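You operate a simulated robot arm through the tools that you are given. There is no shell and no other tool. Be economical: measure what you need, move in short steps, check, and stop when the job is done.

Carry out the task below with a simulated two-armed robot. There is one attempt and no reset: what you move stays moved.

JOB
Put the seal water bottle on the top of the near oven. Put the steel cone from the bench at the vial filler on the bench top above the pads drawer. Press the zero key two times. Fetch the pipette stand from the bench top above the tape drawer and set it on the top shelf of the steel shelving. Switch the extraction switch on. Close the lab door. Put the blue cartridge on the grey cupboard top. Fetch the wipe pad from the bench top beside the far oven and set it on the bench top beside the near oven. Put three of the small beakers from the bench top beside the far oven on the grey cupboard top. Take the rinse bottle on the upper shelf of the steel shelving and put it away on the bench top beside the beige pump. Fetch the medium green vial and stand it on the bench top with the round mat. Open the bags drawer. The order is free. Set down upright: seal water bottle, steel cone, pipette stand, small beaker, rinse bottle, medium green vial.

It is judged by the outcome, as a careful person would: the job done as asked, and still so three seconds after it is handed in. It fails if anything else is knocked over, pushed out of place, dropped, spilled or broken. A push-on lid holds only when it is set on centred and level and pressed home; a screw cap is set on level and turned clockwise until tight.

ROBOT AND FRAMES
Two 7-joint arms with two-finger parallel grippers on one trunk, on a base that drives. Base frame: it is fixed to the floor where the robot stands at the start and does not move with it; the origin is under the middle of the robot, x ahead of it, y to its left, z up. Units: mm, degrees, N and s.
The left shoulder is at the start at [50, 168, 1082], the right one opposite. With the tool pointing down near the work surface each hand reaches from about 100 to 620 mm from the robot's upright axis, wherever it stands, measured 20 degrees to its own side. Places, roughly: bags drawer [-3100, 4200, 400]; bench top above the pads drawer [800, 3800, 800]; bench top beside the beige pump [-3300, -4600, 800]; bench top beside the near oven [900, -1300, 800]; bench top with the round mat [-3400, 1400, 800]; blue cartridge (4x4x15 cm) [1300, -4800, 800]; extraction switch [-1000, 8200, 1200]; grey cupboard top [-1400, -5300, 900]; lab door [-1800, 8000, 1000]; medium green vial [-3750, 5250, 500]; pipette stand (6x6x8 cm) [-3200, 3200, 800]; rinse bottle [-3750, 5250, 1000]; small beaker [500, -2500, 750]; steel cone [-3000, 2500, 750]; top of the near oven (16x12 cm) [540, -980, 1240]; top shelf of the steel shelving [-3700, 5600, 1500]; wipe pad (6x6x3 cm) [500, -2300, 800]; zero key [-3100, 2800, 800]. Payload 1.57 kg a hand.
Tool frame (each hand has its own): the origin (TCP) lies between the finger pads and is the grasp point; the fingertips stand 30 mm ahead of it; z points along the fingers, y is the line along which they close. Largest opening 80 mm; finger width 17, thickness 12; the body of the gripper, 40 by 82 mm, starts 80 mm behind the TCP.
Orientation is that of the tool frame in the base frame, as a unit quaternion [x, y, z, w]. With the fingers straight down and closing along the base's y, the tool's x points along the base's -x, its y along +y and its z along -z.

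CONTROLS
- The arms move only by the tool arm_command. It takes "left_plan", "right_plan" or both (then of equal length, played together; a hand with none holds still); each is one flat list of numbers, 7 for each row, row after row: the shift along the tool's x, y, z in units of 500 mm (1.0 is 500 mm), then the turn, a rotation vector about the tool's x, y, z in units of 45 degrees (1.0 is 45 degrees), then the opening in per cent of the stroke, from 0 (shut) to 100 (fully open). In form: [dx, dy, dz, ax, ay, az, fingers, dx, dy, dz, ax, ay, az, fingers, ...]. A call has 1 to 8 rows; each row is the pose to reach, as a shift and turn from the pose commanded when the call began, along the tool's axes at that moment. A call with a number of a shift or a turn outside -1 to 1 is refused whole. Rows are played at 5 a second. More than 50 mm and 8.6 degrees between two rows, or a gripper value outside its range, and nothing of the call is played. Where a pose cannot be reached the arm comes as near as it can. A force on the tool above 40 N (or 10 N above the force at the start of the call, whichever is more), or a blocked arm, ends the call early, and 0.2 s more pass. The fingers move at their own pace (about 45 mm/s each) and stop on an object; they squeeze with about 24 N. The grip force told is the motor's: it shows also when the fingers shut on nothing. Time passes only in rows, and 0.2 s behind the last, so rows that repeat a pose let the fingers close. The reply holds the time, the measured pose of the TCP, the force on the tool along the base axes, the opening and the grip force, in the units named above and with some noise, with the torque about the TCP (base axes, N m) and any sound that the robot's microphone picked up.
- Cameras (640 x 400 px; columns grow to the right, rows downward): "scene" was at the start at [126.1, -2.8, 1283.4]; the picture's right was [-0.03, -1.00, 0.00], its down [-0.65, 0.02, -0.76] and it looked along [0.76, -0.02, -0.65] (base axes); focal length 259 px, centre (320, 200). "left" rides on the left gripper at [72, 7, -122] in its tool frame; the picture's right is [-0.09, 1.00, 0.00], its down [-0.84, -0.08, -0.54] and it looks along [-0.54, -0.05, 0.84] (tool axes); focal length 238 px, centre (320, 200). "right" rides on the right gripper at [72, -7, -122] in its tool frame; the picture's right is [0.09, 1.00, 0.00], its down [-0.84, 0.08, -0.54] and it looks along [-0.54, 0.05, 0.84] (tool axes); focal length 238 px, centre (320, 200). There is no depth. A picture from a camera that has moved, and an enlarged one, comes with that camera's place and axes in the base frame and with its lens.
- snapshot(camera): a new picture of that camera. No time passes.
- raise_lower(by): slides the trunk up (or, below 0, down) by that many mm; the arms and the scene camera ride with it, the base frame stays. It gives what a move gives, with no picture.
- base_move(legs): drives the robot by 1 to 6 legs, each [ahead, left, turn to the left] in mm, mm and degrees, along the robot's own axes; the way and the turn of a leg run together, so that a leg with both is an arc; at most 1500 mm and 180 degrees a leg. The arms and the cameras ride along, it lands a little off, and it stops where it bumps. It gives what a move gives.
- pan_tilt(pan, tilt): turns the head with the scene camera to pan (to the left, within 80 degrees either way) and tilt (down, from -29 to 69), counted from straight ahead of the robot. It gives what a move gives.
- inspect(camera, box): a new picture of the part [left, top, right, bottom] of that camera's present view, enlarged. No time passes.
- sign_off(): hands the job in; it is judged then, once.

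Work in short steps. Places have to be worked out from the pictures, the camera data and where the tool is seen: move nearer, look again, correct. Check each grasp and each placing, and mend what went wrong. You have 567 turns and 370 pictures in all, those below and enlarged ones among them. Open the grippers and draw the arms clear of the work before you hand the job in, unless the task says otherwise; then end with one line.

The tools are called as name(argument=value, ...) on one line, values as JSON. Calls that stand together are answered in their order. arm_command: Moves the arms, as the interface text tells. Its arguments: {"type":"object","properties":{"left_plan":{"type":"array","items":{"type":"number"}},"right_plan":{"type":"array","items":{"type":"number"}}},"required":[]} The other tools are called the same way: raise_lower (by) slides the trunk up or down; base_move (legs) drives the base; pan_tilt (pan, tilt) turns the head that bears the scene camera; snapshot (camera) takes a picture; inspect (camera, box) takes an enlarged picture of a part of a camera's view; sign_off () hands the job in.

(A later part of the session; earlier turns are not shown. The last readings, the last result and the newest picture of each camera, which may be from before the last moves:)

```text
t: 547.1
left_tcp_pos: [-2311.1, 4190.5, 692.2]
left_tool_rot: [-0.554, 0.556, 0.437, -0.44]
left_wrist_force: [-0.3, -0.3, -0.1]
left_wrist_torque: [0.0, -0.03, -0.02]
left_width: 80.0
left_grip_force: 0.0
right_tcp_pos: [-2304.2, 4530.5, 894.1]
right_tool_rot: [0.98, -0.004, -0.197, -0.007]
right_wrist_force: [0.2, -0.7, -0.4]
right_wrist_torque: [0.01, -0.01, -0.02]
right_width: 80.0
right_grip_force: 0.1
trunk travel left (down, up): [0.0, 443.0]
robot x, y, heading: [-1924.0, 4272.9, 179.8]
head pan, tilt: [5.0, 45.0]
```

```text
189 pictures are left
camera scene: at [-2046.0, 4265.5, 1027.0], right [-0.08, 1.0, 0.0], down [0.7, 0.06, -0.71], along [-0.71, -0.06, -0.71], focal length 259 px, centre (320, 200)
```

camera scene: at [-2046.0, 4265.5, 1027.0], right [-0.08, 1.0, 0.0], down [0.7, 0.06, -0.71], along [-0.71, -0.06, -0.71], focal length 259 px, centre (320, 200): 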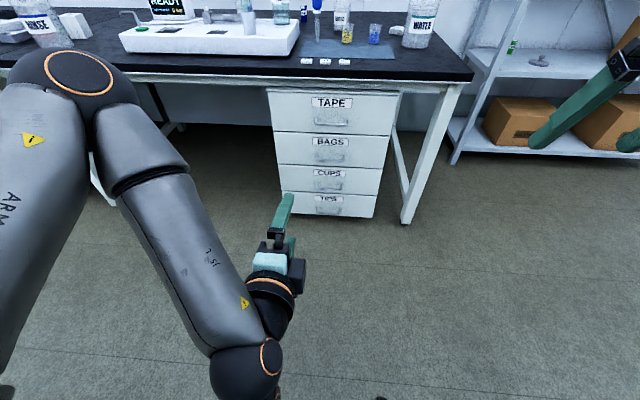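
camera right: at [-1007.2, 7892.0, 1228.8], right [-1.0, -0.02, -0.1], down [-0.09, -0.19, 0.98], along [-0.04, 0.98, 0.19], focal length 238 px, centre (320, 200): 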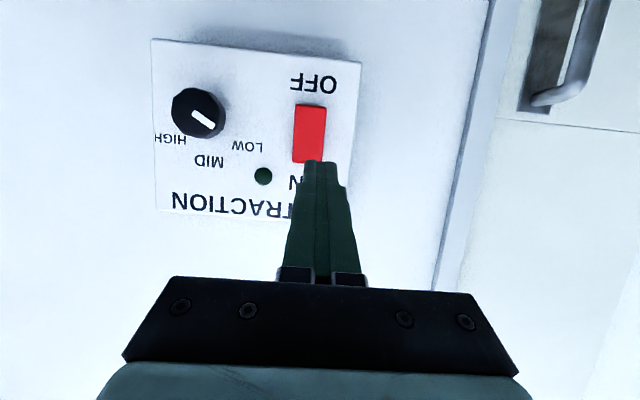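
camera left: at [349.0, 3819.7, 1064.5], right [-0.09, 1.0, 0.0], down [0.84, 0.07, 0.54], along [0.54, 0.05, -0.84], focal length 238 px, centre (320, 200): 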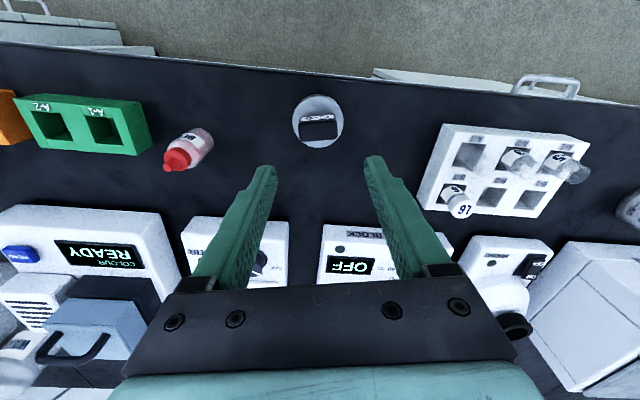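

The hand is oriented well. Lower it 250 mm to the handle height, then look with the left camera.

arm_command(left_plan=[0, -0.083, 0.02, 0, 0, 0, 100, 0, -0.166, 0.04, 0, 0, 0, 100, 0, -0.249, 0.06, 0, 0, 0, 100, 0, -0.332, 0.08, 0, 0, 0, 100, 0, -0.415, 0.1, 0, 0, 0, 100, 0, -0.49, 0.118, 0, 0, 0, 100])

base_move(legs=[[250, 0, 0.2]])

snapshot(camera="left")

snapshot(camera="scene")

```text
t: 548.5
left_tcp_pos: [-2315.3, 4208.1, 535.7]
left_tool_rot: [-0.538, 0.556, 0.49, -0.4]
left_wrist_force: [0.0, -0.3, -0.4]
left_wrist_torque: [0.01, -0.03, 0.01]
left_width: 80.0
left_grip_force: 0.0
left hand out of reach, approached as far as the arm can: row 3, 4
right_tcp_pos: [-2300.9, 4531.6, 895.5]
right_tool_rot: [0.98, -0.004, -0.201, -0.007]
right_wrist_force: [0.3, -0.3, 0.0]
right_wrist_torque: [-0.05, 0.04, 0.0]
right_width: 80.1
right_grip_force: 0.0
trunk travel left (down, up): [0.0, 443.0]
robot x, y, heading: [-1925.2, 4274.5, 179.6]
head pan, tilt: [5.0, 45.0]
stopped in row 6 (left hand): the arm was blocked; the commanded pose is now the measured one
```

```text
t: 550.3
left_tcp_pos: [-2559.6, 4213.8, 536.3]
left_tool_rot: [-0.537, 0.557, 0.494, -0.397]
left_wrist_force: [-0.4, -0.4, 0.5]
left_wrist_torque: [-0.07, 0.02, 0.0]
left_width: 79.9
left_grip_force: 0.0
right_tcp_pos: [-2543.3, 4531.5, 895.0]
right_tool_rot: [0.98, -0.004, -0.201, -0.007]
right_wrist_force: [1.2, 0.5, 0.1]
right_wrist_torque: [-0.01, -0.02, 0.03]
right_width: 80.1
right_grip_force: 0.1
trunk travel left (down, up): [0.0, 443.0]
robot x, y, heading: [-2171.5, 4276.3, 179.4]
head pan, tilt: [5.0, 45.0]
```

```text
188 pictures are left
camera left: at [-2450.5, 4128.2, 560.5], right [-0.2, 0.03, 0.98], down [0.63, 0.77, 0.1], along [-0.75, 0.64, -0.17], focal length 238 px, centre (320, 200)
```

left: 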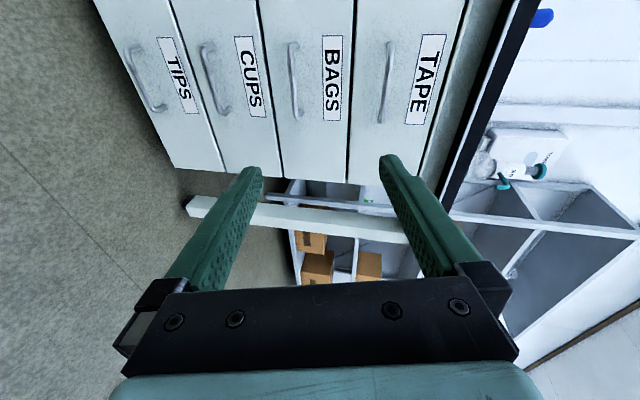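

```text
187 pictures are left
camera scene: at [-2285.1, 4267.4, 1027.8], right [-0.08, 1.0, 0.0], down [0.7, 0.06, -0.71], along [-0.71, -0.06, -0.7], focal length 259 px, centre (320, 200)
```

scene: 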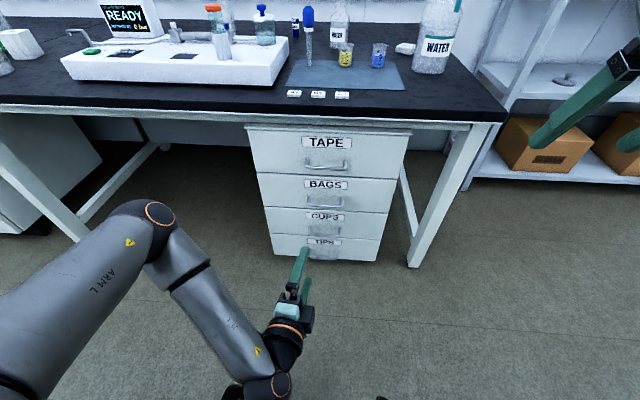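

Blocked near the body; I extend forward while lowering to (−2760,4230,433).

arm_command(left_plan=[0.006, 0, 0.08, 0, 0, 0, 100, 0.012, -0.01, 0.16, 0, 0, 0, 100, 0.018, -0.035, 0.24, 0, 0, 0, 100, 0.022, -0.06, 0.31, 0, 0, 0, 100, 0.026, -0.09, 0.375, 0, 0, 0, 100, 0.03, -0.12, 0.434, 0, 0, 0, 100])

snapshot(camera="left")

snapshot(camera="scene")

```text
t: 551.7
left_tcp_pos: [-2760.8, 4227.9, 427.1]
left_tool_rot: [-0.538, 0.558, 0.491, -0.397]
left_wrist_force: [0.5, 0.3, -0.1]
left_wrist_torque: [0.02, 0.0, -0.01]
left_width: 80.0
left_grip_force: 0.1
right_tcp_pos: [-2547.0, 4532.3, 892.7]
right_tool_rot: [0.98, -0.005, -0.198, -0.008]
right_wrist_force: [0.3, 0.2, -1.0]
right_wrist_torque: [-0.04, 0.01, 0.02]
right_width: 79.9
right_grip_force: 0.1
trunk travel left (down, up): [0.0, 443.0]
robot x, y, heading: [-2167.2, 4274.1, 179.3]
head pan, tilt: [5.0, 45.0]
```

```text
186 pictures are left
camera left: at [-2651.7, 4141.8, 452.6], right [-0.2, 0.03, 0.98], down [0.63, 0.77, 0.11], along [-0.75, 0.64, -0.17], focal length 238 px, centre (320, 200)
```

left: 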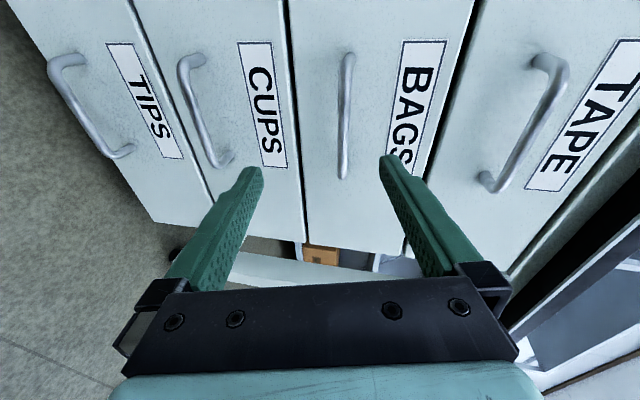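

```text
185 pictures are left
camera scene: at [-2288.7, 4267.4, 1027.0], right [-0.08, 1.0, 0.0], down [0.7, 0.06, -0.71], along [-0.7, -0.06, -0.71], focal length 259 px, centre (320, 200)
```

scene: 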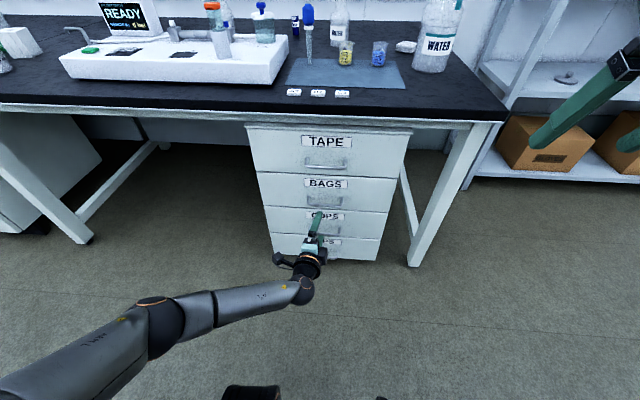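

Bar spans y 4172–4282 at z≈432; well centred. Advance 86 mm with the fingers around the bar.

arm_command(left_plan=[0.009, 0.024, 0.08, 0, 0, 0, 80, 0.0176, 0.047, 0.15, 0, 0, 0, 80, 0.0176, 0.047, 0.165, 0, 0, 0, 80])

snapshot(camera="left")

```text
t: 552.5
left_tcp_pos: [-2845.5, 4228.9, 435.6]
left_tool_rot: [-0.538, 0.558, 0.492, -0.396]
left_wrist_force: [0.7, -0.2, -0.1]
left_wrist_torque: [0.01, -0.01, 0.02]
left_width: 64.2
left_grip_force: 0.0
right_tcp_pos: [-2546.6, 4532.9, 892.6]
right_tool_rot: [0.98, -0.005, -0.197, -0.008]
right_wrist_force: [0.4, 0.2, -0.5]
right_wrist_torque: [0.01, -0.01, 0.02]
right_width: 80.0
right_grip_force: 0.1
trunk travel left (down, up): [0.0, 443.0]
robot x, y, heading: [-2167.9, 4273.8, 179.4]
head pan, tilt: [5.0, 45.0]
```

```text
184 pictures are left
camera left: at [-2735.8, 4143.7, 460.1], right [-0.2, 0.03, 0.98], down [0.63, 0.77, 0.11], along [-0.75, 0.64, -0.17], focal length 238 px, centre (320, 200)
```

left: 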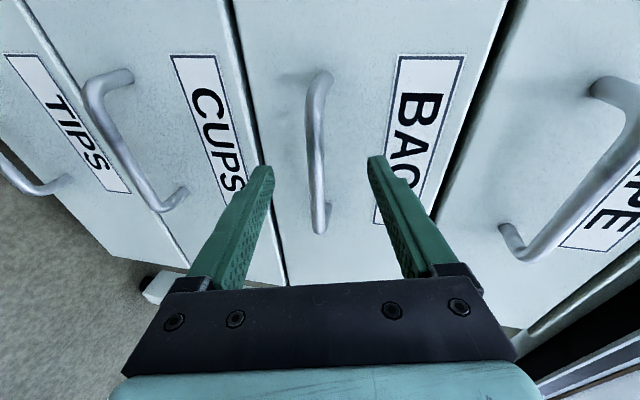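

Bar lies between the fingers. Close on it.

arm_command(left_plan=[0, 0, 0.01, 0, 0, 0, 50, 0, 0, 0.01, 0, 0, 0, 20, 0, 0, 0.01, 0, 0, 0, 5, 0, 0, 0.01, 0, 0, 0, 5, 0, 0, 0.01, 0, 0, 0, 5])

snapshot(camera="left")

```text
t: 553.7
left_tcp_pos: [-2848.9, 4227.8, 431.8]
left_tool_rot: [-0.538, 0.559, 0.491, -0.397]
left_wrist_force: [1.6, 1.8, -10.0]
left_wrist_torque: [-0.44, -0.14, -0.07]
left_width: 11.9
left_grip_force: 29.5
right_tcp_pos: [-2546.4, 4532.7, 893.3]
right_tool_rot: [0.98, -0.005, -0.198, -0.008]
right_wrist_force: [0.1, 0.5, -0.5]
right_wrist_torque: [-0.02, -0.02, -0.02]
right_width: 79.7
right_grip_force: 0.0
trunk travel left (down, up): [0.0, 443.0]
robot x, y, heading: [-2169.3, 4275.7, 179.6]
head pan, tilt: [5.0, 45.0]
```

```text
183 pictures are left
camera left: at [-2740.1, 4143.3, 457.3], right [-0.2, 0.03, 0.98], down [0.63, 0.77, 0.11], along [-0.75, 0.64, -0.18], focal length 238 px, centre (320, 200)
```

left: 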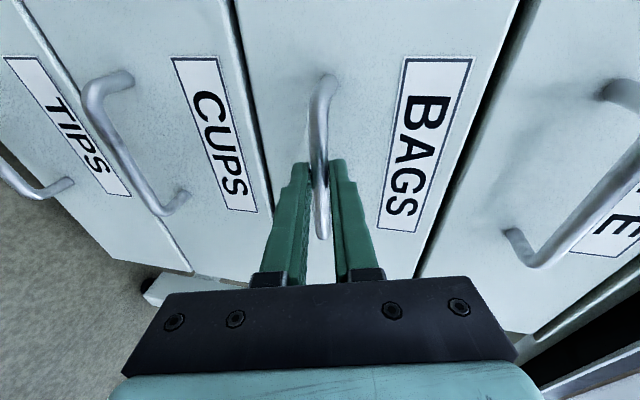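

Bar gripped. Pull straight out 100 mm with the arm.

arm_command(left_plan=[-0.003, -0.005, -0.024, 0, 0, 0, 5, -0.008, -0.0155, -0.073, 0, 0, 0, 5, -0.0135, -0.026, -0.122, 0, 0, 0, 5, -0.019, -0.036, -0.17, 0, 0, 0, 5, -0.0216, -0.041, -0.195, 0, 0, 0, 5])

snapshot(camera="scene")

```text
t: 554.9
left_tcp_pos: [-2749.2, 4227.8, 431.0]
left_tool_rot: [-0.54, 0.559, 0.49, -0.395]
left_wrist_force: [0.6, 6.7, -17.0]
left_wrist_torque: [-0.65, -0.26, 0.57]
left_width: 11.7
left_grip_force: 29.1
right_tcp_pos: [-2547.2, 4533.5, 892.6]
right_tool_rot: [0.98, -0.004, -0.197, -0.007]
right_wrist_force: [0.2, 0.8, -0.2]
right_wrist_torque: [-0.02, 0.03, 0.0]
right_width: 79.8
right_grip_force: 0.1
trunk travel left (down, up): [0.0, 443.0]
robot x, y, heading: [-2165.6, 4276.7, 179.5]
head pan, tilt: [5.0, 45.0]
```

```text
182 pictures are left
camera scene: at [-2290.0, 4267.7, 1026.6], right [-0.08, 1.0, 0.0], down [0.71, 0.06, -0.71], along [-0.7, -0.06, -0.71], focal length 259 px, centre (320, 200)
```

scene: 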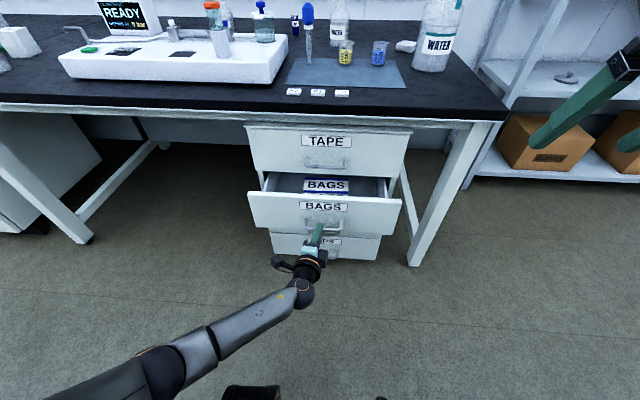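

The drawer is opening. Pull further by driving back 180 mm.

base_move(legs=[[-180, 0, 0]])

snapshot(camera="scene")

```text
t: 556.4
left_tcp_pos: [-2573.0, 4228.7, 431.8]
left_tool_rot: [-0.539, 0.56, 0.491, -0.394]
left_wrist_force: [-0.8, 13.2, -23.2]
left_wrist_torque: [-0.48, -0.31, -0.21]
left_width: 11.9
left_grip_force: 29.1
right_tcp_pos: [-2372.5, 4531.6, 891.8]
right_tool_rot: [0.98, -0.005, -0.197, -0.007]
right_wrist_force: [0.4, -0.6, -0.5]
right_wrist_torque: [0.03, -0.01, 0.05]
right_width: 80.0
right_grip_force: 0.1
trunk travel left (down, up): [0.0, 443.0]
robot x, y, heading: [-1995.7, 4270.4, 179.6]
head pan, tilt: [5.0, 45.0]
```

```text
181 pictures are left
camera scene: at [-2115.0, 4266.2, 1026.7], right [-0.08, 1.0, 0.0], down [0.71, 0.06, -0.71], along [-0.7, -0.06, -0.71], focal length 259 px, centre (320, 200)
```

scene: 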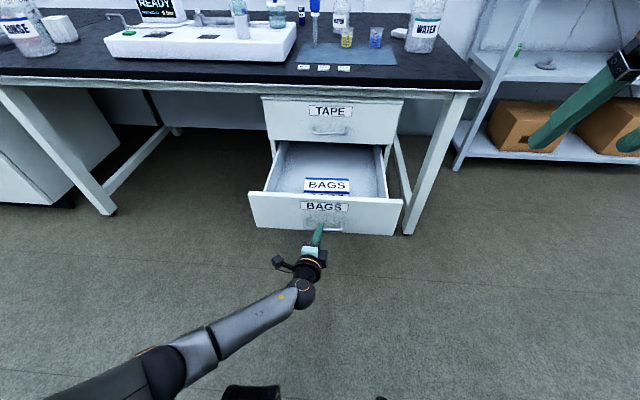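

Pull a bit more until it reaches its stop.

base_move(legs=[[-100, 0, 0]])

snapshot(camera="scene")

```text
t: 557.5
left_tcp_pos: [-2476.2, 4228.4, 432.0]
left_tool_rot: [-0.538, 0.561, 0.491, -0.393]
left_wrist_force: [1.3, 6.7, -11.9]
left_wrist_torque: [-0.47, -0.2, -0.38]
left_width: 11.8
left_grip_force: 28.9
right_tcp_pos: [-2274.7, 4530.9, 893.5]
right_tool_rot: [0.98, -0.005, -0.197, -0.007]
right_wrist_force: [0.0, 0.2, -0.6]
right_wrist_torque: [0.0, -0.01, 0.0]
right_width: 79.9
right_grip_force: 0.0
trunk travel left (down, up): [0.0, 443.0]
robot x, y, heading: [-1896.7, 4273.8, 179.5]
head pan, tilt: [5.0, 45.0]
```

```text
180 pictures are left
camera scene: at [-2018.2, 4265.4, 1026.9], right [-0.08, 1.0, 0.0], down [0.71, 0.06, -0.71], along [-0.7, -0.06, -0.71], focal length 259 px, centre (320, 200)
```

scene: 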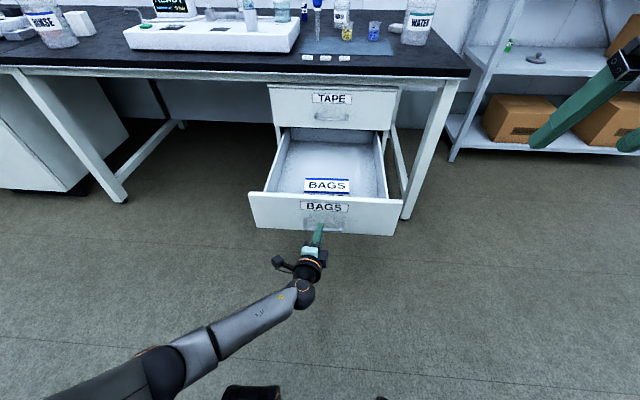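

Drawer well open (≈370 mm). Release and retreat straight back.

arm_command(left_plan=[0, 0, 0, 0, 0, 0, 60, 0, 0, 0, 0, 0, 0, 60, 0, 0, 0, 0, 0, 0, 60])

base_move(legs=[[-150, 0, 0]])

snapshot(camera="scene")

```text
t: 558.3
left_tcp_pos: [-2476.0, 4227.1, 432.5]
left_tool_rot: [-0.538, 0.56, 0.492, -0.394]
left_wrist_force: [0.4, 0.0, 0.2]
left_wrist_torque: [0.0, 0.01, -0.04]
left_width: 47.9
left_grip_force: 0.0
right_tcp_pos: [-2274.1, 4532.1, 894.0]
right_tool_rot: [0.98, -0.005, -0.198, -0.007]
right_wrist_force: [0.9, -0.4, 0.0]
right_wrist_torque: [0.0, -0.03, -0.02]
right_width: 80.0
right_grip_force: 0.0
trunk travel left (down, up): [0.0, 443.0]
robot x, y, heading: [-1896.4, 4269.0, 179.5]
head pan, tilt: [5.0, 45.0]
```

```text
t: 559.7
left_tcp_pos: [-2326.0, 4226.1, 432.5]
left_tool_rot: [-0.538, 0.561, 0.491, -0.394]
left_wrist_force: [0.3, -0.7, -0.2]
left_wrist_torque: [-0.01, -0.03, 0.05]
left_width: 48.2
left_grip_force: 0.0
right_tcp_pos: [-2125.2, 4529.4, 893.3]
right_tool_rot: [0.98, -0.005, -0.196, -0.007]
right_wrist_force: [0.3, 0.4, -0.6]
right_wrist_torque: [0.03, 0.0, -0.01]
right_width: 79.8
right_grip_force: 0.2
trunk travel left (down, up): [0.0, 443.0]
robot x, y, heading: [-1748.5, 4269.1, 179.4]
head pan, tilt: [5.0, 45.0]
```

```text
179 pictures are left
camera scene: at [-1867.8, 4264.0, 1027.1], right [-0.08, 1.0, 0.0], down [0.7, 0.06, -0.71], along [-0.7, -0.06, -0.71], focal length 259 px, centre (320, 200)
```

scene: 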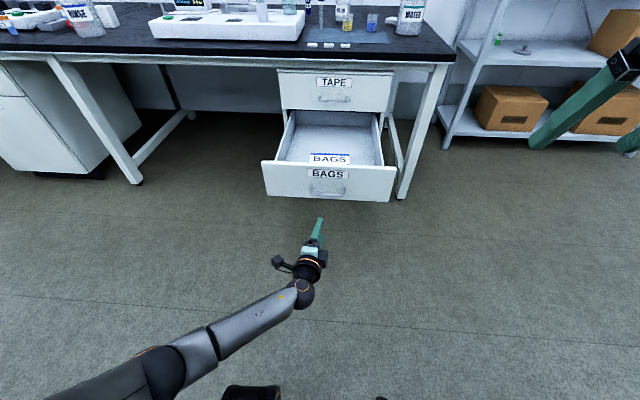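

Drawer done. Now the pipette stand: raise the trunk, and untilt the left hand while keeping its roll (camera on the south side), which suits reaching past the RINSE bottle.

raise_lower(by=250)

arm_command(left_plan=[0, 0.05, -0.02, 0.18, 0, 0, 100, 0, 0.1, -0.04, 0.36, 0, 0, 100, 0, 0.15, -0.06, 0.54, 0, 0, 100, 0, 0.2, -0.08, 0.72, 0, 0, 100, 0, 0.25, -0.1, 0.9, 0, 0, 100, 0, 0.3, -0.12, 1.0, 0, 0, 100])

arm_command(left_plan=[0, 0, -0.05, 0.18, 0, 0, 100, 0, 0, -0.1, 0.36, 0, 0, 100, 0, 0, -0.15, 0.54, 0, 0, 100, 0, 0, -0.15, 0.7, 0, 0, 100])

```text
t: 562.2
left_tcp_pos: [-2327.5, 4225.5, 681.0]
left_tool_rot: [-0.538, 0.56, 0.491, -0.394]
left_wrist_force: [0.3, 0.9, 0.0]
left_wrist_torque: [0.01, -0.04, 0.01]
left_width: 48.0
left_grip_force: 0.0
right_tcp_pos: [-2124.7, 4529.2, 1143.7]
right_tool_rot: [0.98, -0.004, -0.198, -0.007]
right_wrist_force: [-0.4, 1.0, -1.1]
right_wrist_torque: [-0.02, 0.01, -0.02]
right_width: 80.0
right_grip_force: 0.1
trunk travel left (down, up): [-250.0, 193.0]
robot x, y, heading: [-1747.9, 4267.2, 179.5]
head pan, tilt: [5.0, 45.0]
```

```text
t: 563.6
left_tcp_pos: [-2303.8, 4209.5, 841.4]
left_tool_rot: [-0.647, 0.707, 0.238, -0.158]
left_wrist_force: [0.2, -1.0, 0.0]
left_wrist_torque: [-0.02, 0.01, -0.02]
left_width: 80.0
left_grip_force: 0.0
right_tcp_pos: [-2125.7, 4530.5, 1143.1]
right_tool_rot: [0.98, -0.005, -0.198, -0.008]
right_wrist_force: [-0.2, -0.2, 0.2]
right_wrist_torque: [0.01, -0.01, 0.0]
right_width: 80.0
right_grip_force: 0.0
trunk travel left (down, up): [-250.0, 193.0]
robot x, y, heading: [-1745.2, 4269.7, 179.5]
head pan, tilt: [5.0, 45.0]
```

```text
t: 564.6
left_tcp_pos: [-2261.3, 4200.7, 903.3]
left_tool_rot: [-0.666, 0.745, 0.038, 0.025]
left_wrist_force: [0.5, -0.3, -0.4]
left_wrist_torque: [-0.02, 0.01, -0.05]
left_width: 80.2
left_grip_force: 0.1
right_tcp_pos: [-2125.3, 4529.6, 1143.9]
right_tool_rot: [0.98, -0.006, -0.197, -0.008]
right_wrist_force: [-0.4, -0.5, 0.1]
right_wrist_torque: [-0.01, -0.03, 0.0]
right_width: 79.8
right_grip_force: 0.0
trunk travel left (down, up): [-250.0, 193.0]
robot x, y, heading: [-1743.2, 4272.2, 179.7]
head pan, tilt: [5.0, 45.0]
```

Correct the small orientation error, then move to the stand's position for a look.

arm_command(left_plan=[0, 0, -0.04, 0.012, 0.057, -0.071, 100, 0, 0, -0.08, 0.023, 0.114, -0.142, 100, 0, 0, -0.12, 0.023, 0.114, -0.142, 100])

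base_move(legs=[[0, 1010, 0.3], [480, 0, 0]])

pan_tilt(pan=5, tilt=35)

snapshot(camera="scene")

```text
t: 565.5
left_tcp_pos: [-2260.4, 4196.3, 962.4]
left_tool_rot: [0.708, -0.706, 0.0, 0.001]
left_wrist_force: [-0.5, 0.3, 0.0]
left_wrist_torque: [-0.01, -0.02, 0.01]
left_width: 79.9
left_grip_force: 0.0
right_tcp_pos: [-2125.3, 4529.8, 1143.2]
right_tool_rot: [0.98, -0.005, -0.198, -0.007]
right_wrist_force: [-0.5, 0.6, -0.4]
right_wrist_torque: [-0.03, -0.01, 0.02]
right_width: 80.1
right_grip_force: 0.0
trunk travel left (down, up): [-250.0, 193.0]
robot x, y, heading: [-1748.2, 4269.7, 179.6]
head pan, tilt: [5.0, 45.0]
```

```text
t: 577.1
left_tcp_pos: [-2747.4, 3175.7, 961.5]
left_tool_rot: [0.714, -0.701, -0.001, 0.002]
left_wrist_force: [-0.1, -0.1, -0.9]
left_wrist_torque: [0.01, 0.02, 0.01]
left_width: 80.0
left_grip_force: 0.0
right_tcp_pos: [-2619.5, 3513.9, 1143.9]
right_tool_rot: [0.98, 0.004, -0.198, -0.006]
right_wrist_force: [0.5, -0.5, -0.2]
right_wrist_torque: [0.02, -0.02, 0.02]
right_width: 80.0
right_grip_force: 0.0
trunk travel left (down, up): [-250.0, 193.0]
robot x, y, heading: [-2235.5, 3265.2, -179.5]
head pan, tilt: [5.0, 45.0]
```

```text
t: 577.8
left_tcp_pos: [-2747.8, 3176.4, 961.6]
left_tool_rot: [0.713, -0.701, -0.001, 0.001]
left_wrist_force: [-0.3, 0.4, -0.3]
left_wrist_torque: [0.03, -0.02, 0.01]
left_width: 80.1
left_grip_force: 0.1
right_tcp_pos: [-2619.9, 3512.9, 1143.1]
right_tool_rot: [0.98, 0.005, -0.198, -0.005]
right_wrist_force: [0.1, -0.8, -0.4]
right_wrist_torque: [0.04, -0.01, 0.03]
right_width: 80.0
right_grip_force: 0.1
trunk travel left (down, up): [-250.0, 193.0]
robot x, y, heading: [-2237.0, 3262.8, -179.5]
head pan, tilt: [5.0, 35.0]
```

```text
178 pictures are left
camera scene: at [-2363.5, 3252.1, 1291.7], right [-0.1, 1.0, 0.0], down [0.57, 0.06, -0.82], along [-0.81, -0.08, -0.57], focal length 259 px, centre (320, 200)
```

scene: 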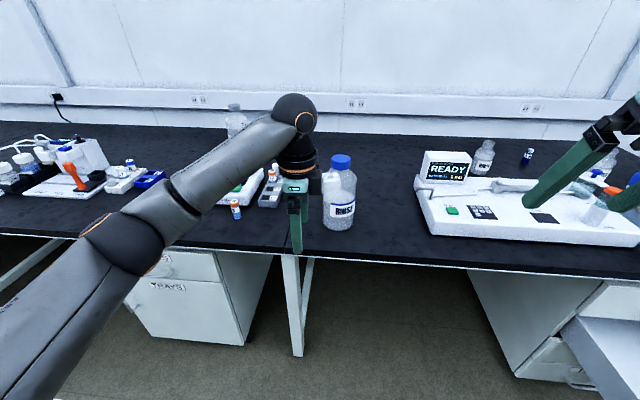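

snapshot(camera="left")

```text
177 pictures are left
camera left: at [-2753.5, 3106.0, 1084.0], right [-1.0, 0.07, 0.0], down [0.06, 0.84, 0.54], along [0.04, 0.54, -0.84], focal length 238 px, centre (320, 200)
```

left: 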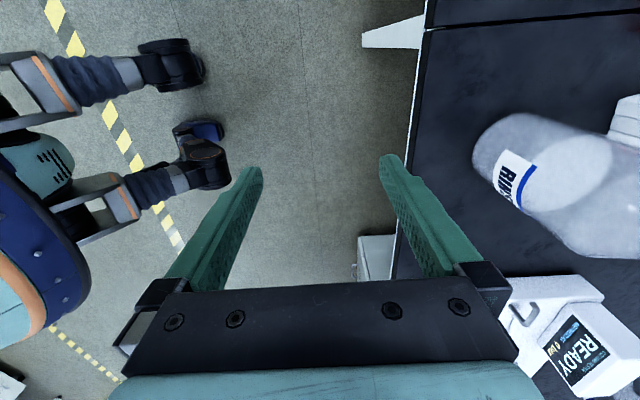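

Good view: bottle centre ≈(−3005,3250), stand behind it. Pass to the south of the bottle: shift left 35 mm and drive ahead 290.

base_move(legs=[[0, 35, -0.4], [290, 0, 0]])

snapshot(camera="left")

snapshot(camera="scene")

```text
t: 580.4
left_tcp_pos: [-3037.1, 3141.9, 961.8]
left_tool_rot: [0.712, -0.702, -0.001, 0.002]
left_wrist_force: [-0.5, 0.7, -0.1]
left_wrist_torque: [0.01, -0.01, -0.01]
left_width: 80.1
left_grip_force: 0.1
right_tcp_pos: [-2907.2, 3478.3, 1144.0]
right_tool_rot: [0.98, 0.002, -0.198, -0.007]
right_wrist_force: [0.1, 0.6, 0.1]
right_wrist_torque: [0.0, 0.02, 0.03]
right_width: 80.0
right_grip_force: 0.0
trunk travel left (down, up): [-250.0, 193.0]
robot x, y, heading: [-2523.9, 3222.4, -179.6]
head pan, tilt: [5.0, 35.0]
```

```text
176 pictures are left
camera left: at [-3043.0, 3070.8, 1083.8], right [-1.0, 0.08, 0.0], down [0.07, 0.84, 0.54], along [0.04, 0.54, -0.84], focal length 238 px, centre (320, 200)
```

left: 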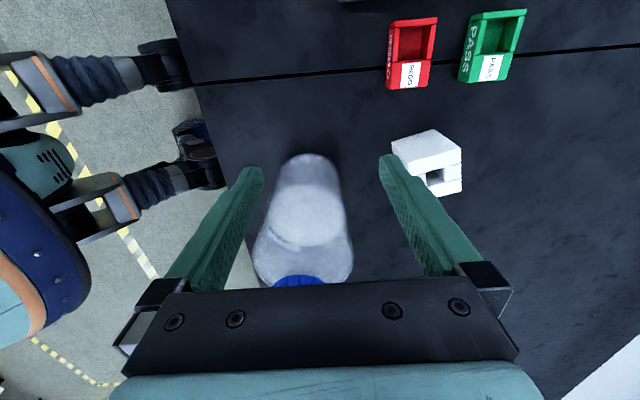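

```text
175 pictures are left
camera scene: at [-2652.3, 3215.0, 1291.7], right [-0.09, 1.0, 0.0], down [0.57, 0.05, -0.82], along [-0.82, -0.08, -0.57], focal length 259 px, centre (320, 200)
```

scene: 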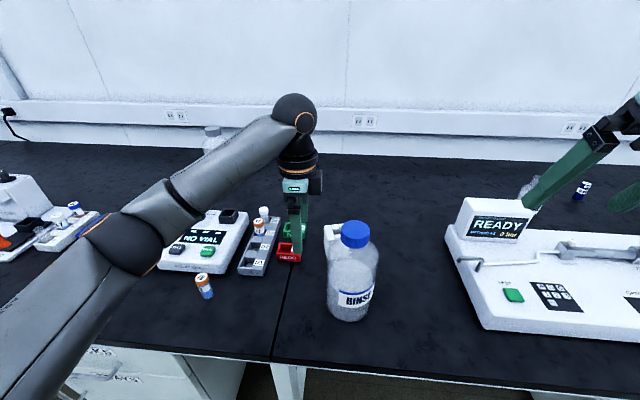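

inspect(camera="left", box=[360, 110, 500, 220])

```text
3.64 times, centred on (430, 165) of left
camera zoom: at [-3043.0, 3070.8, 1083.8], right [-1.0, 0.08, 0.0], down [0.07, 0.84, 0.54], along [0.04, 0.54, -0.84], focal length 867 px, centre (-80, 327)
```

zoom: 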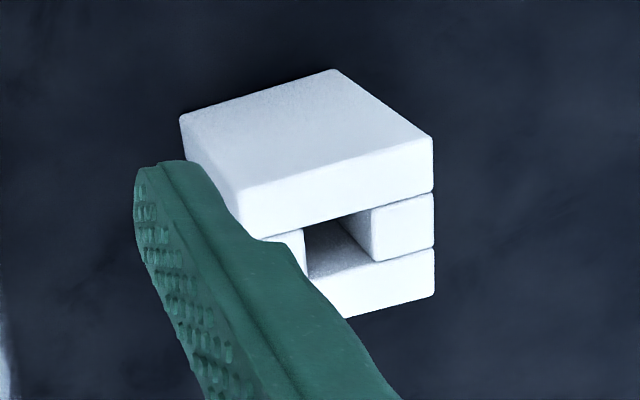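

Stand: centre ≈(−3171,3212), 60 mm, yawed ~12°, top z≈832. Drive ahead 80 then right 40 so the arm can reach past the bottle.

base_move(legs=[[80, 0, 0], [0, -40, 0]])

snapshot(camera="left")

```text
t: 582.1
left_tcp_pos: [-3118.1, 3180.6, 962.5]
left_tool_rot: [0.713, -0.701, -0.001, 0.002]
left_wrist_force: [-0.7, 0.3, -1.2]
left_wrist_torque: [-0.01, 0.0, 0.04]
left_width: 80.1
left_grip_force: 0.0
right_tcp_pos: [-2988.8, 3517.6, 1144.3]
right_tool_rot: [0.98, 0.003, -0.198, -0.007]
right_wrist_force: [1.0, -0.8, -0.3]
right_wrist_torque: [-0.03, -0.03, 0.05]
right_width: 80.0
right_grip_force: 0.1
trunk travel left (down, up): [-250.0, 193.0]
robot x, y, heading: [-2603.6, 3261.8, -179.3]
head pan, tilt: [5.0, 35.0]
```

```text
173 pictures are left
camera left: at [-3123.8, 3110.0, 1084.1], right [-1.0, 0.08, 0.0], down [0.07, 0.84, 0.54], along [0.04, 0.54, -0.84], focal length 238 px, centre (320, 200)
```

left: 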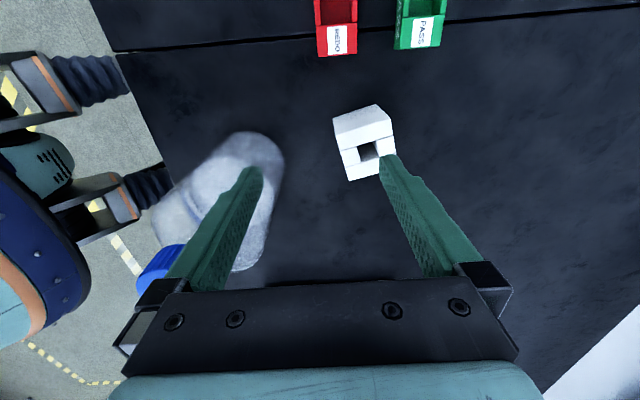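

Stand ≈(−3170,3214). Move over it with yaw alignment and lower partway.

arm_command(left_plan=[-0.033, 0.05, 0, 0, 0, -0.13, 100, -0.066, 0.104, 0, 0, 0, -0.256, 100, -0.066, 0.104, 0.08, 0, 0, -0.256, 100, -0.066, 0.104, 0.16, 0, 0, -0.256, 100])

snapshot(camera="left")

snapshot(camera="scene")

```text
t: 583.1
left_tcp_pos: [-3169.4, 3213.2, 880.1]
left_tool_rot: [0.78, -0.626, 0.0, 0.001]
left_wrist_force: [-0.2, -0.4, 0.4]
left_wrist_torque: [0.01, 0.02, -0.02]
left_width: 80.0
left_grip_force: 0.2
right_tcp_pos: [-2989.2, 3517.0, 1142.9]
right_tool_rot: [0.98, 0.003, -0.198, -0.005]
right_wrist_force: [-0.4, 0.6, 0.0]
right_wrist_torque: [-0.04, 0.01, 0.01]
right_width: 79.9
right_grip_force: 0.0
trunk travel left (down, up): [-250.0, 193.0]
robot x, y, heading: [-2608.3, 3264.2, -179.6]
head pan, tilt: [5.0, 35.0]
```

```text
172 pictures are left
camera left: at [-3161.0, 3143.4, 1002.1], right [-0.99, -0.13, 0.0], down [-0.1, 0.83, 0.54], along [-0.07, 0.54, -0.84], focal length 238 px, centre (320, 200)
```

left: 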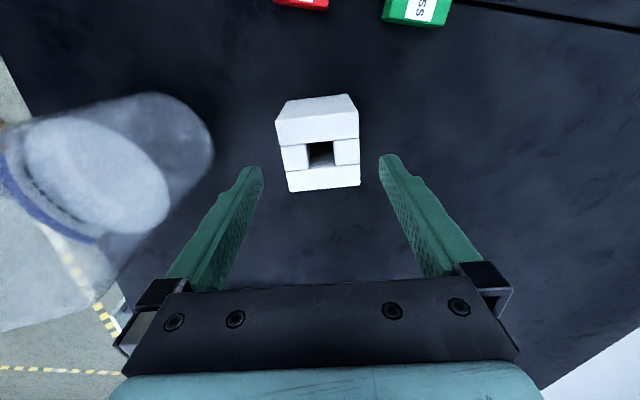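

```text
171 pictures are left
camera scene: at [-2733.6, 3254.7, 1291.8], right [-0.1, 1.0, 0.0], down [0.57, 0.05, -0.82], along [-0.82, -0.08, -0.57], focal length 259 px, centre (320, 200)
```

scene: 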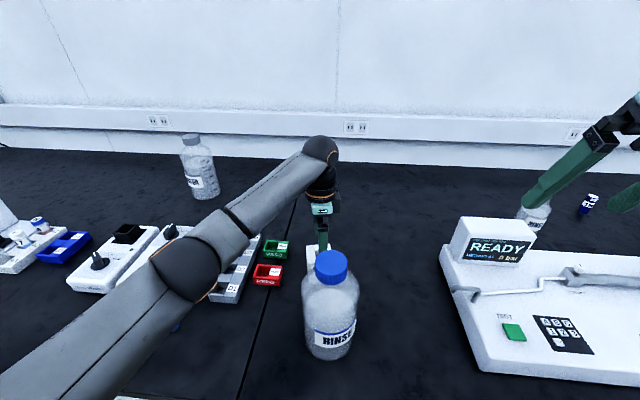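

Well aligned. Adjust 5 mm, lower to 803 and close.

arm_command(left_plan=[-0.011, 0.004, 0.06, 0, 0, 0, 100, -0.011, 0.004, 0.12, 0, 0, 0, 100, -0.011, 0.004, 0.154, 0, 0, 0, 100, -0.011, 0.004, 0.154, 0, 0, 0, 60, -0.011, 0.004, 0.154, 0, 0, 0, 45, -0.011, 0.004, 0.154, 0, 0, 0, 45])

snapshot(camera="left")

```text
t: 584.5
left_tcp_pos: [-3174.9, 3218.0, 806.0]
left_tool_rot: [0.78, -0.626, 0.0, 0.002]
left_wrist_force: [0.4, -0.2, 0.5]
left_wrist_torque: [-0.05, -0.03, 0.01]
left_width: 60.2
left_grip_force: 23.4
right_tcp_pos: [-2989.6, 3517.2, 1143.0]
right_tool_rot: [0.98, 0.003, -0.198, -0.005]
right_wrist_force: [-0.4, 0.7, 0.4]
right_wrist_torque: [0.01, -0.01, 0.01]
right_width: 80.2
right_grip_force: 0.0
trunk travel left (down, up): [-250.0, 193.0]
robot x, y, heading: [-2606.7, 3265.6, -179.5]
head pan, tilt: [5.0, 35.0]
```

```text
170 pictures are left
camera left: at [-3165.9, 3147.9, 927.4], right [-0.99, -0.12, 0.0], down [-0.1, 0.83, 0.54], along [-0.07, 0.54, -0.84], focal length 238 px, centre (320, 200)
```

left: 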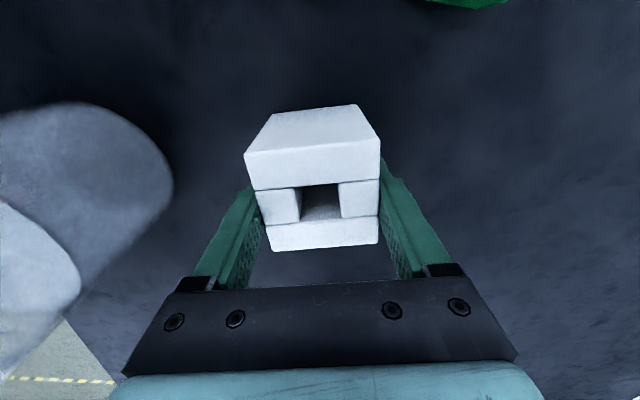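

Gripped (60 mm). Lift 160, move south away from the bottle, then back out.

arm_command(left_plan=[0, 0, -0.04, 0, 0, 0, 45, 0, 0, -0.12, 0, 0, 0, 45, 0, 0, -0.21, 0, 0, 0, 45, 0, 0, -0.3, 0, 0, 0, 45, 0, 0, -0.34, 0, 0, 0, 45])

snapshot(camera="scene")

```text
t: 585.7
left_tcp_pos: [-3174.4, 3214.8, 974.4]
left_tool_rot: [0.78, -0.626, 0.001, 0.001]
left_wrist_force: [-0.1, 1.1, -2.7]
left_wrist_torque: [0.01, 0.03, 0.0]
left_width: 60.1
left_grip_force: 24.0
right_tcp_pos: [-2988.7, 3516.9, 1144.0]
right_tool_rot: [0.98, 0.003, -0.198, -0.007]
right_wrist_force: [-1.2, 0.2, 1.1]
right_wrist_torque: [0.0, 0.01, -0.01]
right_width: 80.1
right_grip_force: 0.2
trunk travel left (down, up): [-250.0, 193.0]
robot x, y, heading: [-2607.0, 3265.8, -179.8]
head pan, tilt: [5.0, 35.0]
```

```text
169 pictures are left
camera scene: at [-2733.6, 3254.7, 1291.7], right [-0.1, 1.0, 0.0], down [0.57, 0.05, -0.82], along [-0.82, -0.08, -0.57], focal length 259 px, centre (320, 200)
```

scene: 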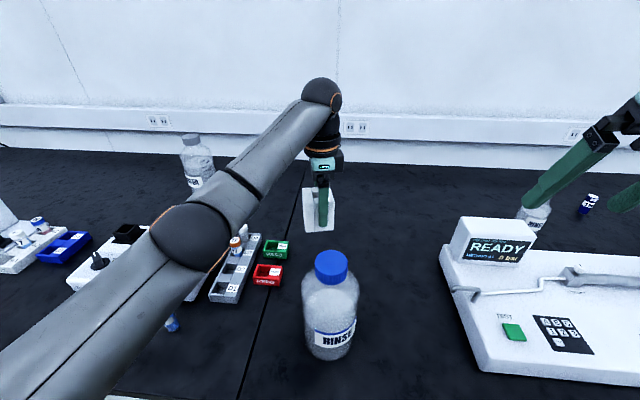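

arm_command(left_plan=[0.078, 0.017, 0, 0, 0, 0, 45, 0.156, 0.034, 0, 0, 0, 0, 45])

base_move(legs=[[-450, 0, 0]])

snapshot(camera="scene")

```text
t: 586.3
left_tcp_pos: [-3171.1, 3137.1, 974.2]
left_tool_rot: [0.779, -0.627, -0.001, 0.0]
left_wrist_force: [1.0, 0.0, -3.4]
left_wrist_torque: [0.01, -0.01, 0.02]
left_width: 60.0
left_grip_force: 24.3
right_tcp_pos: [-2989.8, 3517.6, 1145.3]
right_tool_rot: [0.98, 0.003, -0.197, -0.006]
right_wrist_force: [0.3, -1.0, -0.8]
right_wrist_torque: [0.02, 0.02, 0.02]
right_width: 80.0
right_grip_force: 0.1
trunk travel left (down, up): [-250.0, 193.0]
robot x, y, heading: [-2610.0, 3261.5, -179.5]
head pan, tilt: [5.0, 35.0]
```

```text
t: 589.0
left_tcp_pos: [-2727.8, 3145.6, 974.5]
left_tool_rot: [0.777, -0.629, -0.001, 0.001]
left_wrist_force: [0.3, 0.8, -2.4]
left_wrist_torque: [0.04, 0.02, 0.0]
left_width: 60.2
left_grip_force: 23.6
right_tcp_pos: [-2540.8, 3521.0, 1143.7]
right_tool_rot: [0.98, -0.001, -0.198, -0.007]
right_wrist_force: [-0.4, 0.3, -0.2]
right_wrist_torque: [0.01, 0.0, 0.03]
right_width: 80.1
right_grip_force: 0.1
trunk travel left (down, up): [-250.0, 193.0]
robot x, y, heading: [-2158.8, 3265.9, -180.2]
head pan, tilt: [5.0, 35.0]
```

```text
168 pictures are left
camera scene: at [-2288.0, 3257.6, 1291.8], right [-0.09, 1.0, 0.0], down [0.57, 0.05, -0.82], along [-0.82, -0.07, -0.57], focal length 259 px, centre (320, 200)
```

scene: 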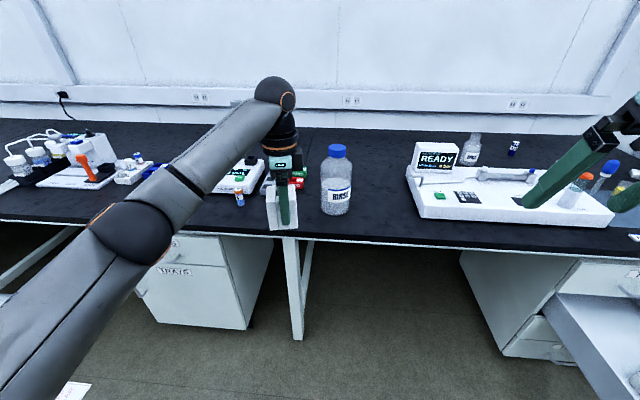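

Stand is out. I set it down on the free bench front at ≈(−2935,3410) to regrip it tilted for the high shelf. Undo the yaw, then move.

arm_command(left_plan=[0, 0, 0, 0, 0, 0.13, 45, 0, 0, 0, 0, 0, 0.256, 45])

base_move(legs=[[0, -265, 0], [200, 0, 0]])

snapshot(camera="left")

snapshot(camera="scene")

```text
t: 589.6
left_tcp_pos: [-2726.5, 3144.4, 974.4]
left_tool_rot: [0.71, -0.704, 0.0, 0.002]
left_wrist_force: [0.2, 0.4, -2.1]
left_wrist_torque: [0.03, 0.0, 0.0]
left_width: 60.1
left_grip_force: 24.3
right_tcp_pos: [-2541.0, 3522.5, 1143.1]
right_tool_rot: [0.98, -0.001, -0.197, -0.007]
right_wrist_force: [-0.8, -0.8, 0.3]
right_wrist_torque: [0.01, -0.01, 0.02]
right_width: 80.0
right_grip_force: 0.1
trunk travel left (down, up): [-250.0, 193.0]
robot x, y, heading: [-2159.1, 3264.4, -180.2]
head pan, tilt: [5.0, 35.0]
```

```text
t: 593.7
left_tcp_pos: [-2922.8, 3406.6, 973.1]
left_tool_rot: [0.713, -0.701, 0.0, 0.001]
left_wrist_force: [-0.5, 0.2, -2.6]
left_wrist_torque: [0.03, -0.01, -0.02]
left_width: 60.1
left_grip_force: 24.3
right_tcp_pos: [-2741.2, 3784.5, 1143.1]
right_tool_rot: [0.98, 0.003, -0.198, -0.005]
right_wrist_force: [0.8, -0.1, -0.2]
right_wrist_torque: [0.01, -0.05, 0.0]
right_width: 80.3
right_grip_force: 0.1
trunk travel left (down, up): [-250.0, 193.0]
robot x, y, heading: [-2358.4, 3531.4, -179.7]
head pan, tilt: [5.0, 35.0]
```

```text
167 pictures are left
camera left: at [-2929.3, 3335.7, 1096.9], right [-1.0, 0.08, 0.0], down [0.06, 0.84, 0.54], along [0.04, 0.54, -0.84], focal length 238 px, centre (320, 200)
```

left: 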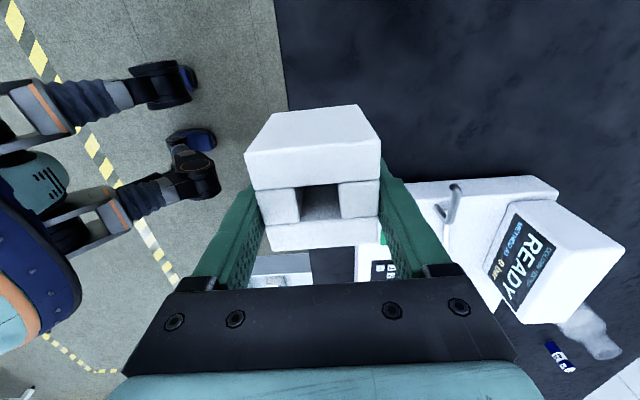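

```text
166 pictures are left
camera scene: at [-2486.4, 3522.3, 1291.6], right [-0.1, 1.0, 0.0], down [0.57, 0.06, -0.82], along [-0.81, -0.08, -0.57], focal length 259 px, centre (320, 200)
```

scene: 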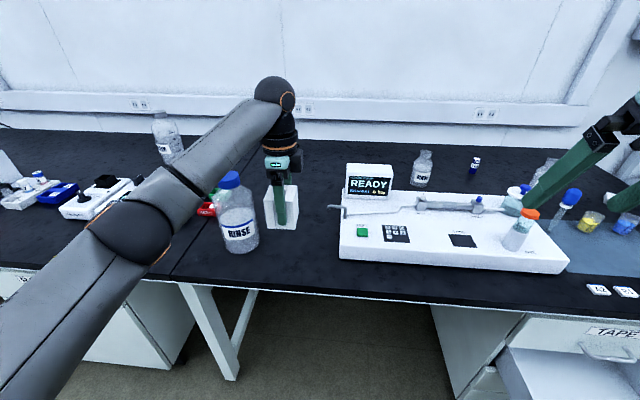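

Bench edge is x≈−2876; move 40 mm further in and lower to contact.

arm_command(left_plan=[0, 0.08, 0, 0, 0, 0, 45, 0, 0.08, 0.09, 0, 0, 0, 45, 0, 0.08, 0.18, 0, 0, 0, 45, 0, 0.08, 0.26, 0, 0, 0, 45, 0, 0.08, 0.31, 0, 0, 0, 45, 0, 0.08, 0.326, 0, 0, 0, 45, 0, 0.08, 0.334, 0, 0, 0, 45, 0, 0.08, 0.338, 0, 0, 0, 45])

```text
t: 595.5
left_tcp_pos: [-2963.1, 3405.1, 806.2]
left_tool_rot: [0.712, -0.702, -0.001, 0.002]
left_wrist_force: [0.6, 0.2, -2.6]
left_wrist_torque: [0.02, 0.01, 0.0]
left_width: 60.1
left_grip_force: 24.1
right_tcp_pos: [-2741.4, 3784.8, 1143.4]
right_tool_rot: [0.98, 0.004, -0.198, -0.007]
right_wrist_force: [-0.4, -0.2, -0.7]
right_wrist_torque: [-0.01, -0.01, 0.03]
right_width: 80.0
right_grip_force: 0.2
trunk travel left (down, up): [-250.0, 193.0]
robot x, y, heading: [-2362.1, 3531.2, -179.6]
head pan, tilt: [5.0, 35.0]
```

arm_command(left_plan=[0, 0, 0.004, 0, 0, 0, 45, 0, 0, 0.008, 0, 0, 0, 45, 0, 0, 0.01, 0, 0, 0, 45])

```text
t: 596.3
left_tcp_pos: [-2962.6, 3405.0, 805.6]
left_tool_rot: [0.713, -0.701, -0.001, 0.003]
left_wrist_force: [4.4, -4.1, 18.3]
left_wrist_torque: [-0.21, -0.88, 0.01]
left_width: 60.0
left_grip_force: 24.5
right_tcp_pos: [-2738.6, 3784.8, 1144.9]
right_tool_rot: [0.98, 0.004, -0.199, -0.006]
right_wrist_force: [0.1, 0.0, -0.6]
right_wrist_torque: [-0.01, 0.03, 0.03]
right_width: 79.9
right_grip_force: 0.0
trunk travel left (down, up): [-250.0, 193.0]
robot x, y, heading: [-2357.2, 3531.7, -179.8]
head pan, tilt: [5.0, 35.0]
```

Contact. Release and lift the left hand away; then regrip with the right hand at ~50° tilt.

arm_command(left_plan=[0, 0, -0.003, 0, 0, 0, 45, 0, 0, -0.003, 0, 0, 0, 85, 0, 0, -0.003, 0, 0, 0, 100, 0, 0, -0.003, 0, 0, 0, 100, 0, 0, -0.08, 0, 0, 0, 100, 0, 0, -0.17, 0, 0, 0, 100, 0, 0, -0.26, 0, 0, 0, 100])

base_move(legs=[[-350, 0, 0]])

snapshot(camera="scene")

```text
t: 597.9
left_tcp_pos: [-2960.0, 3407.7, 930.3]
left_tool_rot: [0.713, -0.701, -0.001, 0.002]
left_wrist_force: [0.6, 0.4, 0.6]
left_wrist_torque: [0.01, 0.01, 0.0]
left_width: 80.0
left_grip_force: 0.0
right_tcp_pos: [-2741.0, 3785.4, 1144.5]
right_tool_rot: [0.98, 0.003, -0.199, -0.007]
right_wrist_force: [0.5, -0.7, 0.9]
right_wrist_torque: [0.03, -0.01, -0.01]
right_width: 80.1
right_grip_force: 0.1
trunk travel left (down, up): [-250.0, 193.0]
robot x, y, heading: [-2360.8, 3532.3, -179.4]
head pan, tilt: [5.0, 35.0]
```

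```text
t: 600.2
left_tcp_pos: [-2607.7, 3406.6, 929.0]
left_tool_rot: [0.717, -0.697, 0.0, 0.002]
left_wrist_force: [0.0, 0.6, -0.4]
left_wrist_torque: [-0.02, 0.03, 0.03]
left_width: 80.1
left_grip_force: 0.2
right_tcp_pos: [-2391.8, 3785.6, 1144.1]
right_tool_rot: [0.98, 0.009, -0.198, -0.004]
right_wrist_force: [0.0, 0.0, 0.1]
right_wrist_torque: [0.0, -0.02, 0.0]
right_width: 80.2
right_grip_force: 0.1
trunk travel left (down, up): [-250.0, 193.0]
robot x, y, heading: [-2005.9, 3534.8, -179.0]
head pan, tilt: [5.0, 35.0]
```

```text
165 pictures are left
camera scene: at [-2133.3, 3526.0, 1291.8], right [-0.11, 0.99, 0.0], down [0.57, 0.06, -0.82], along [-0.81, -0.09, -0.57], focal length 259 px, centre (320, 200)
```

scene: 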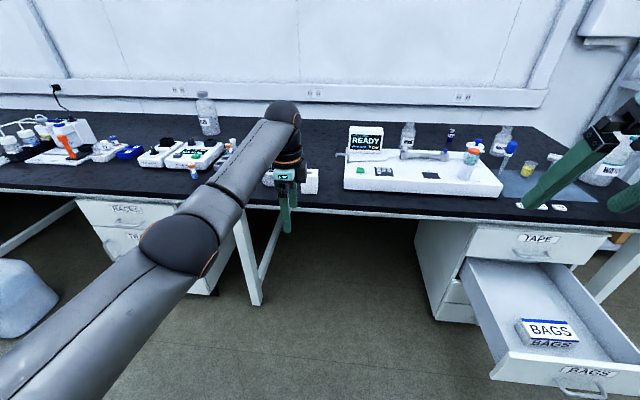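

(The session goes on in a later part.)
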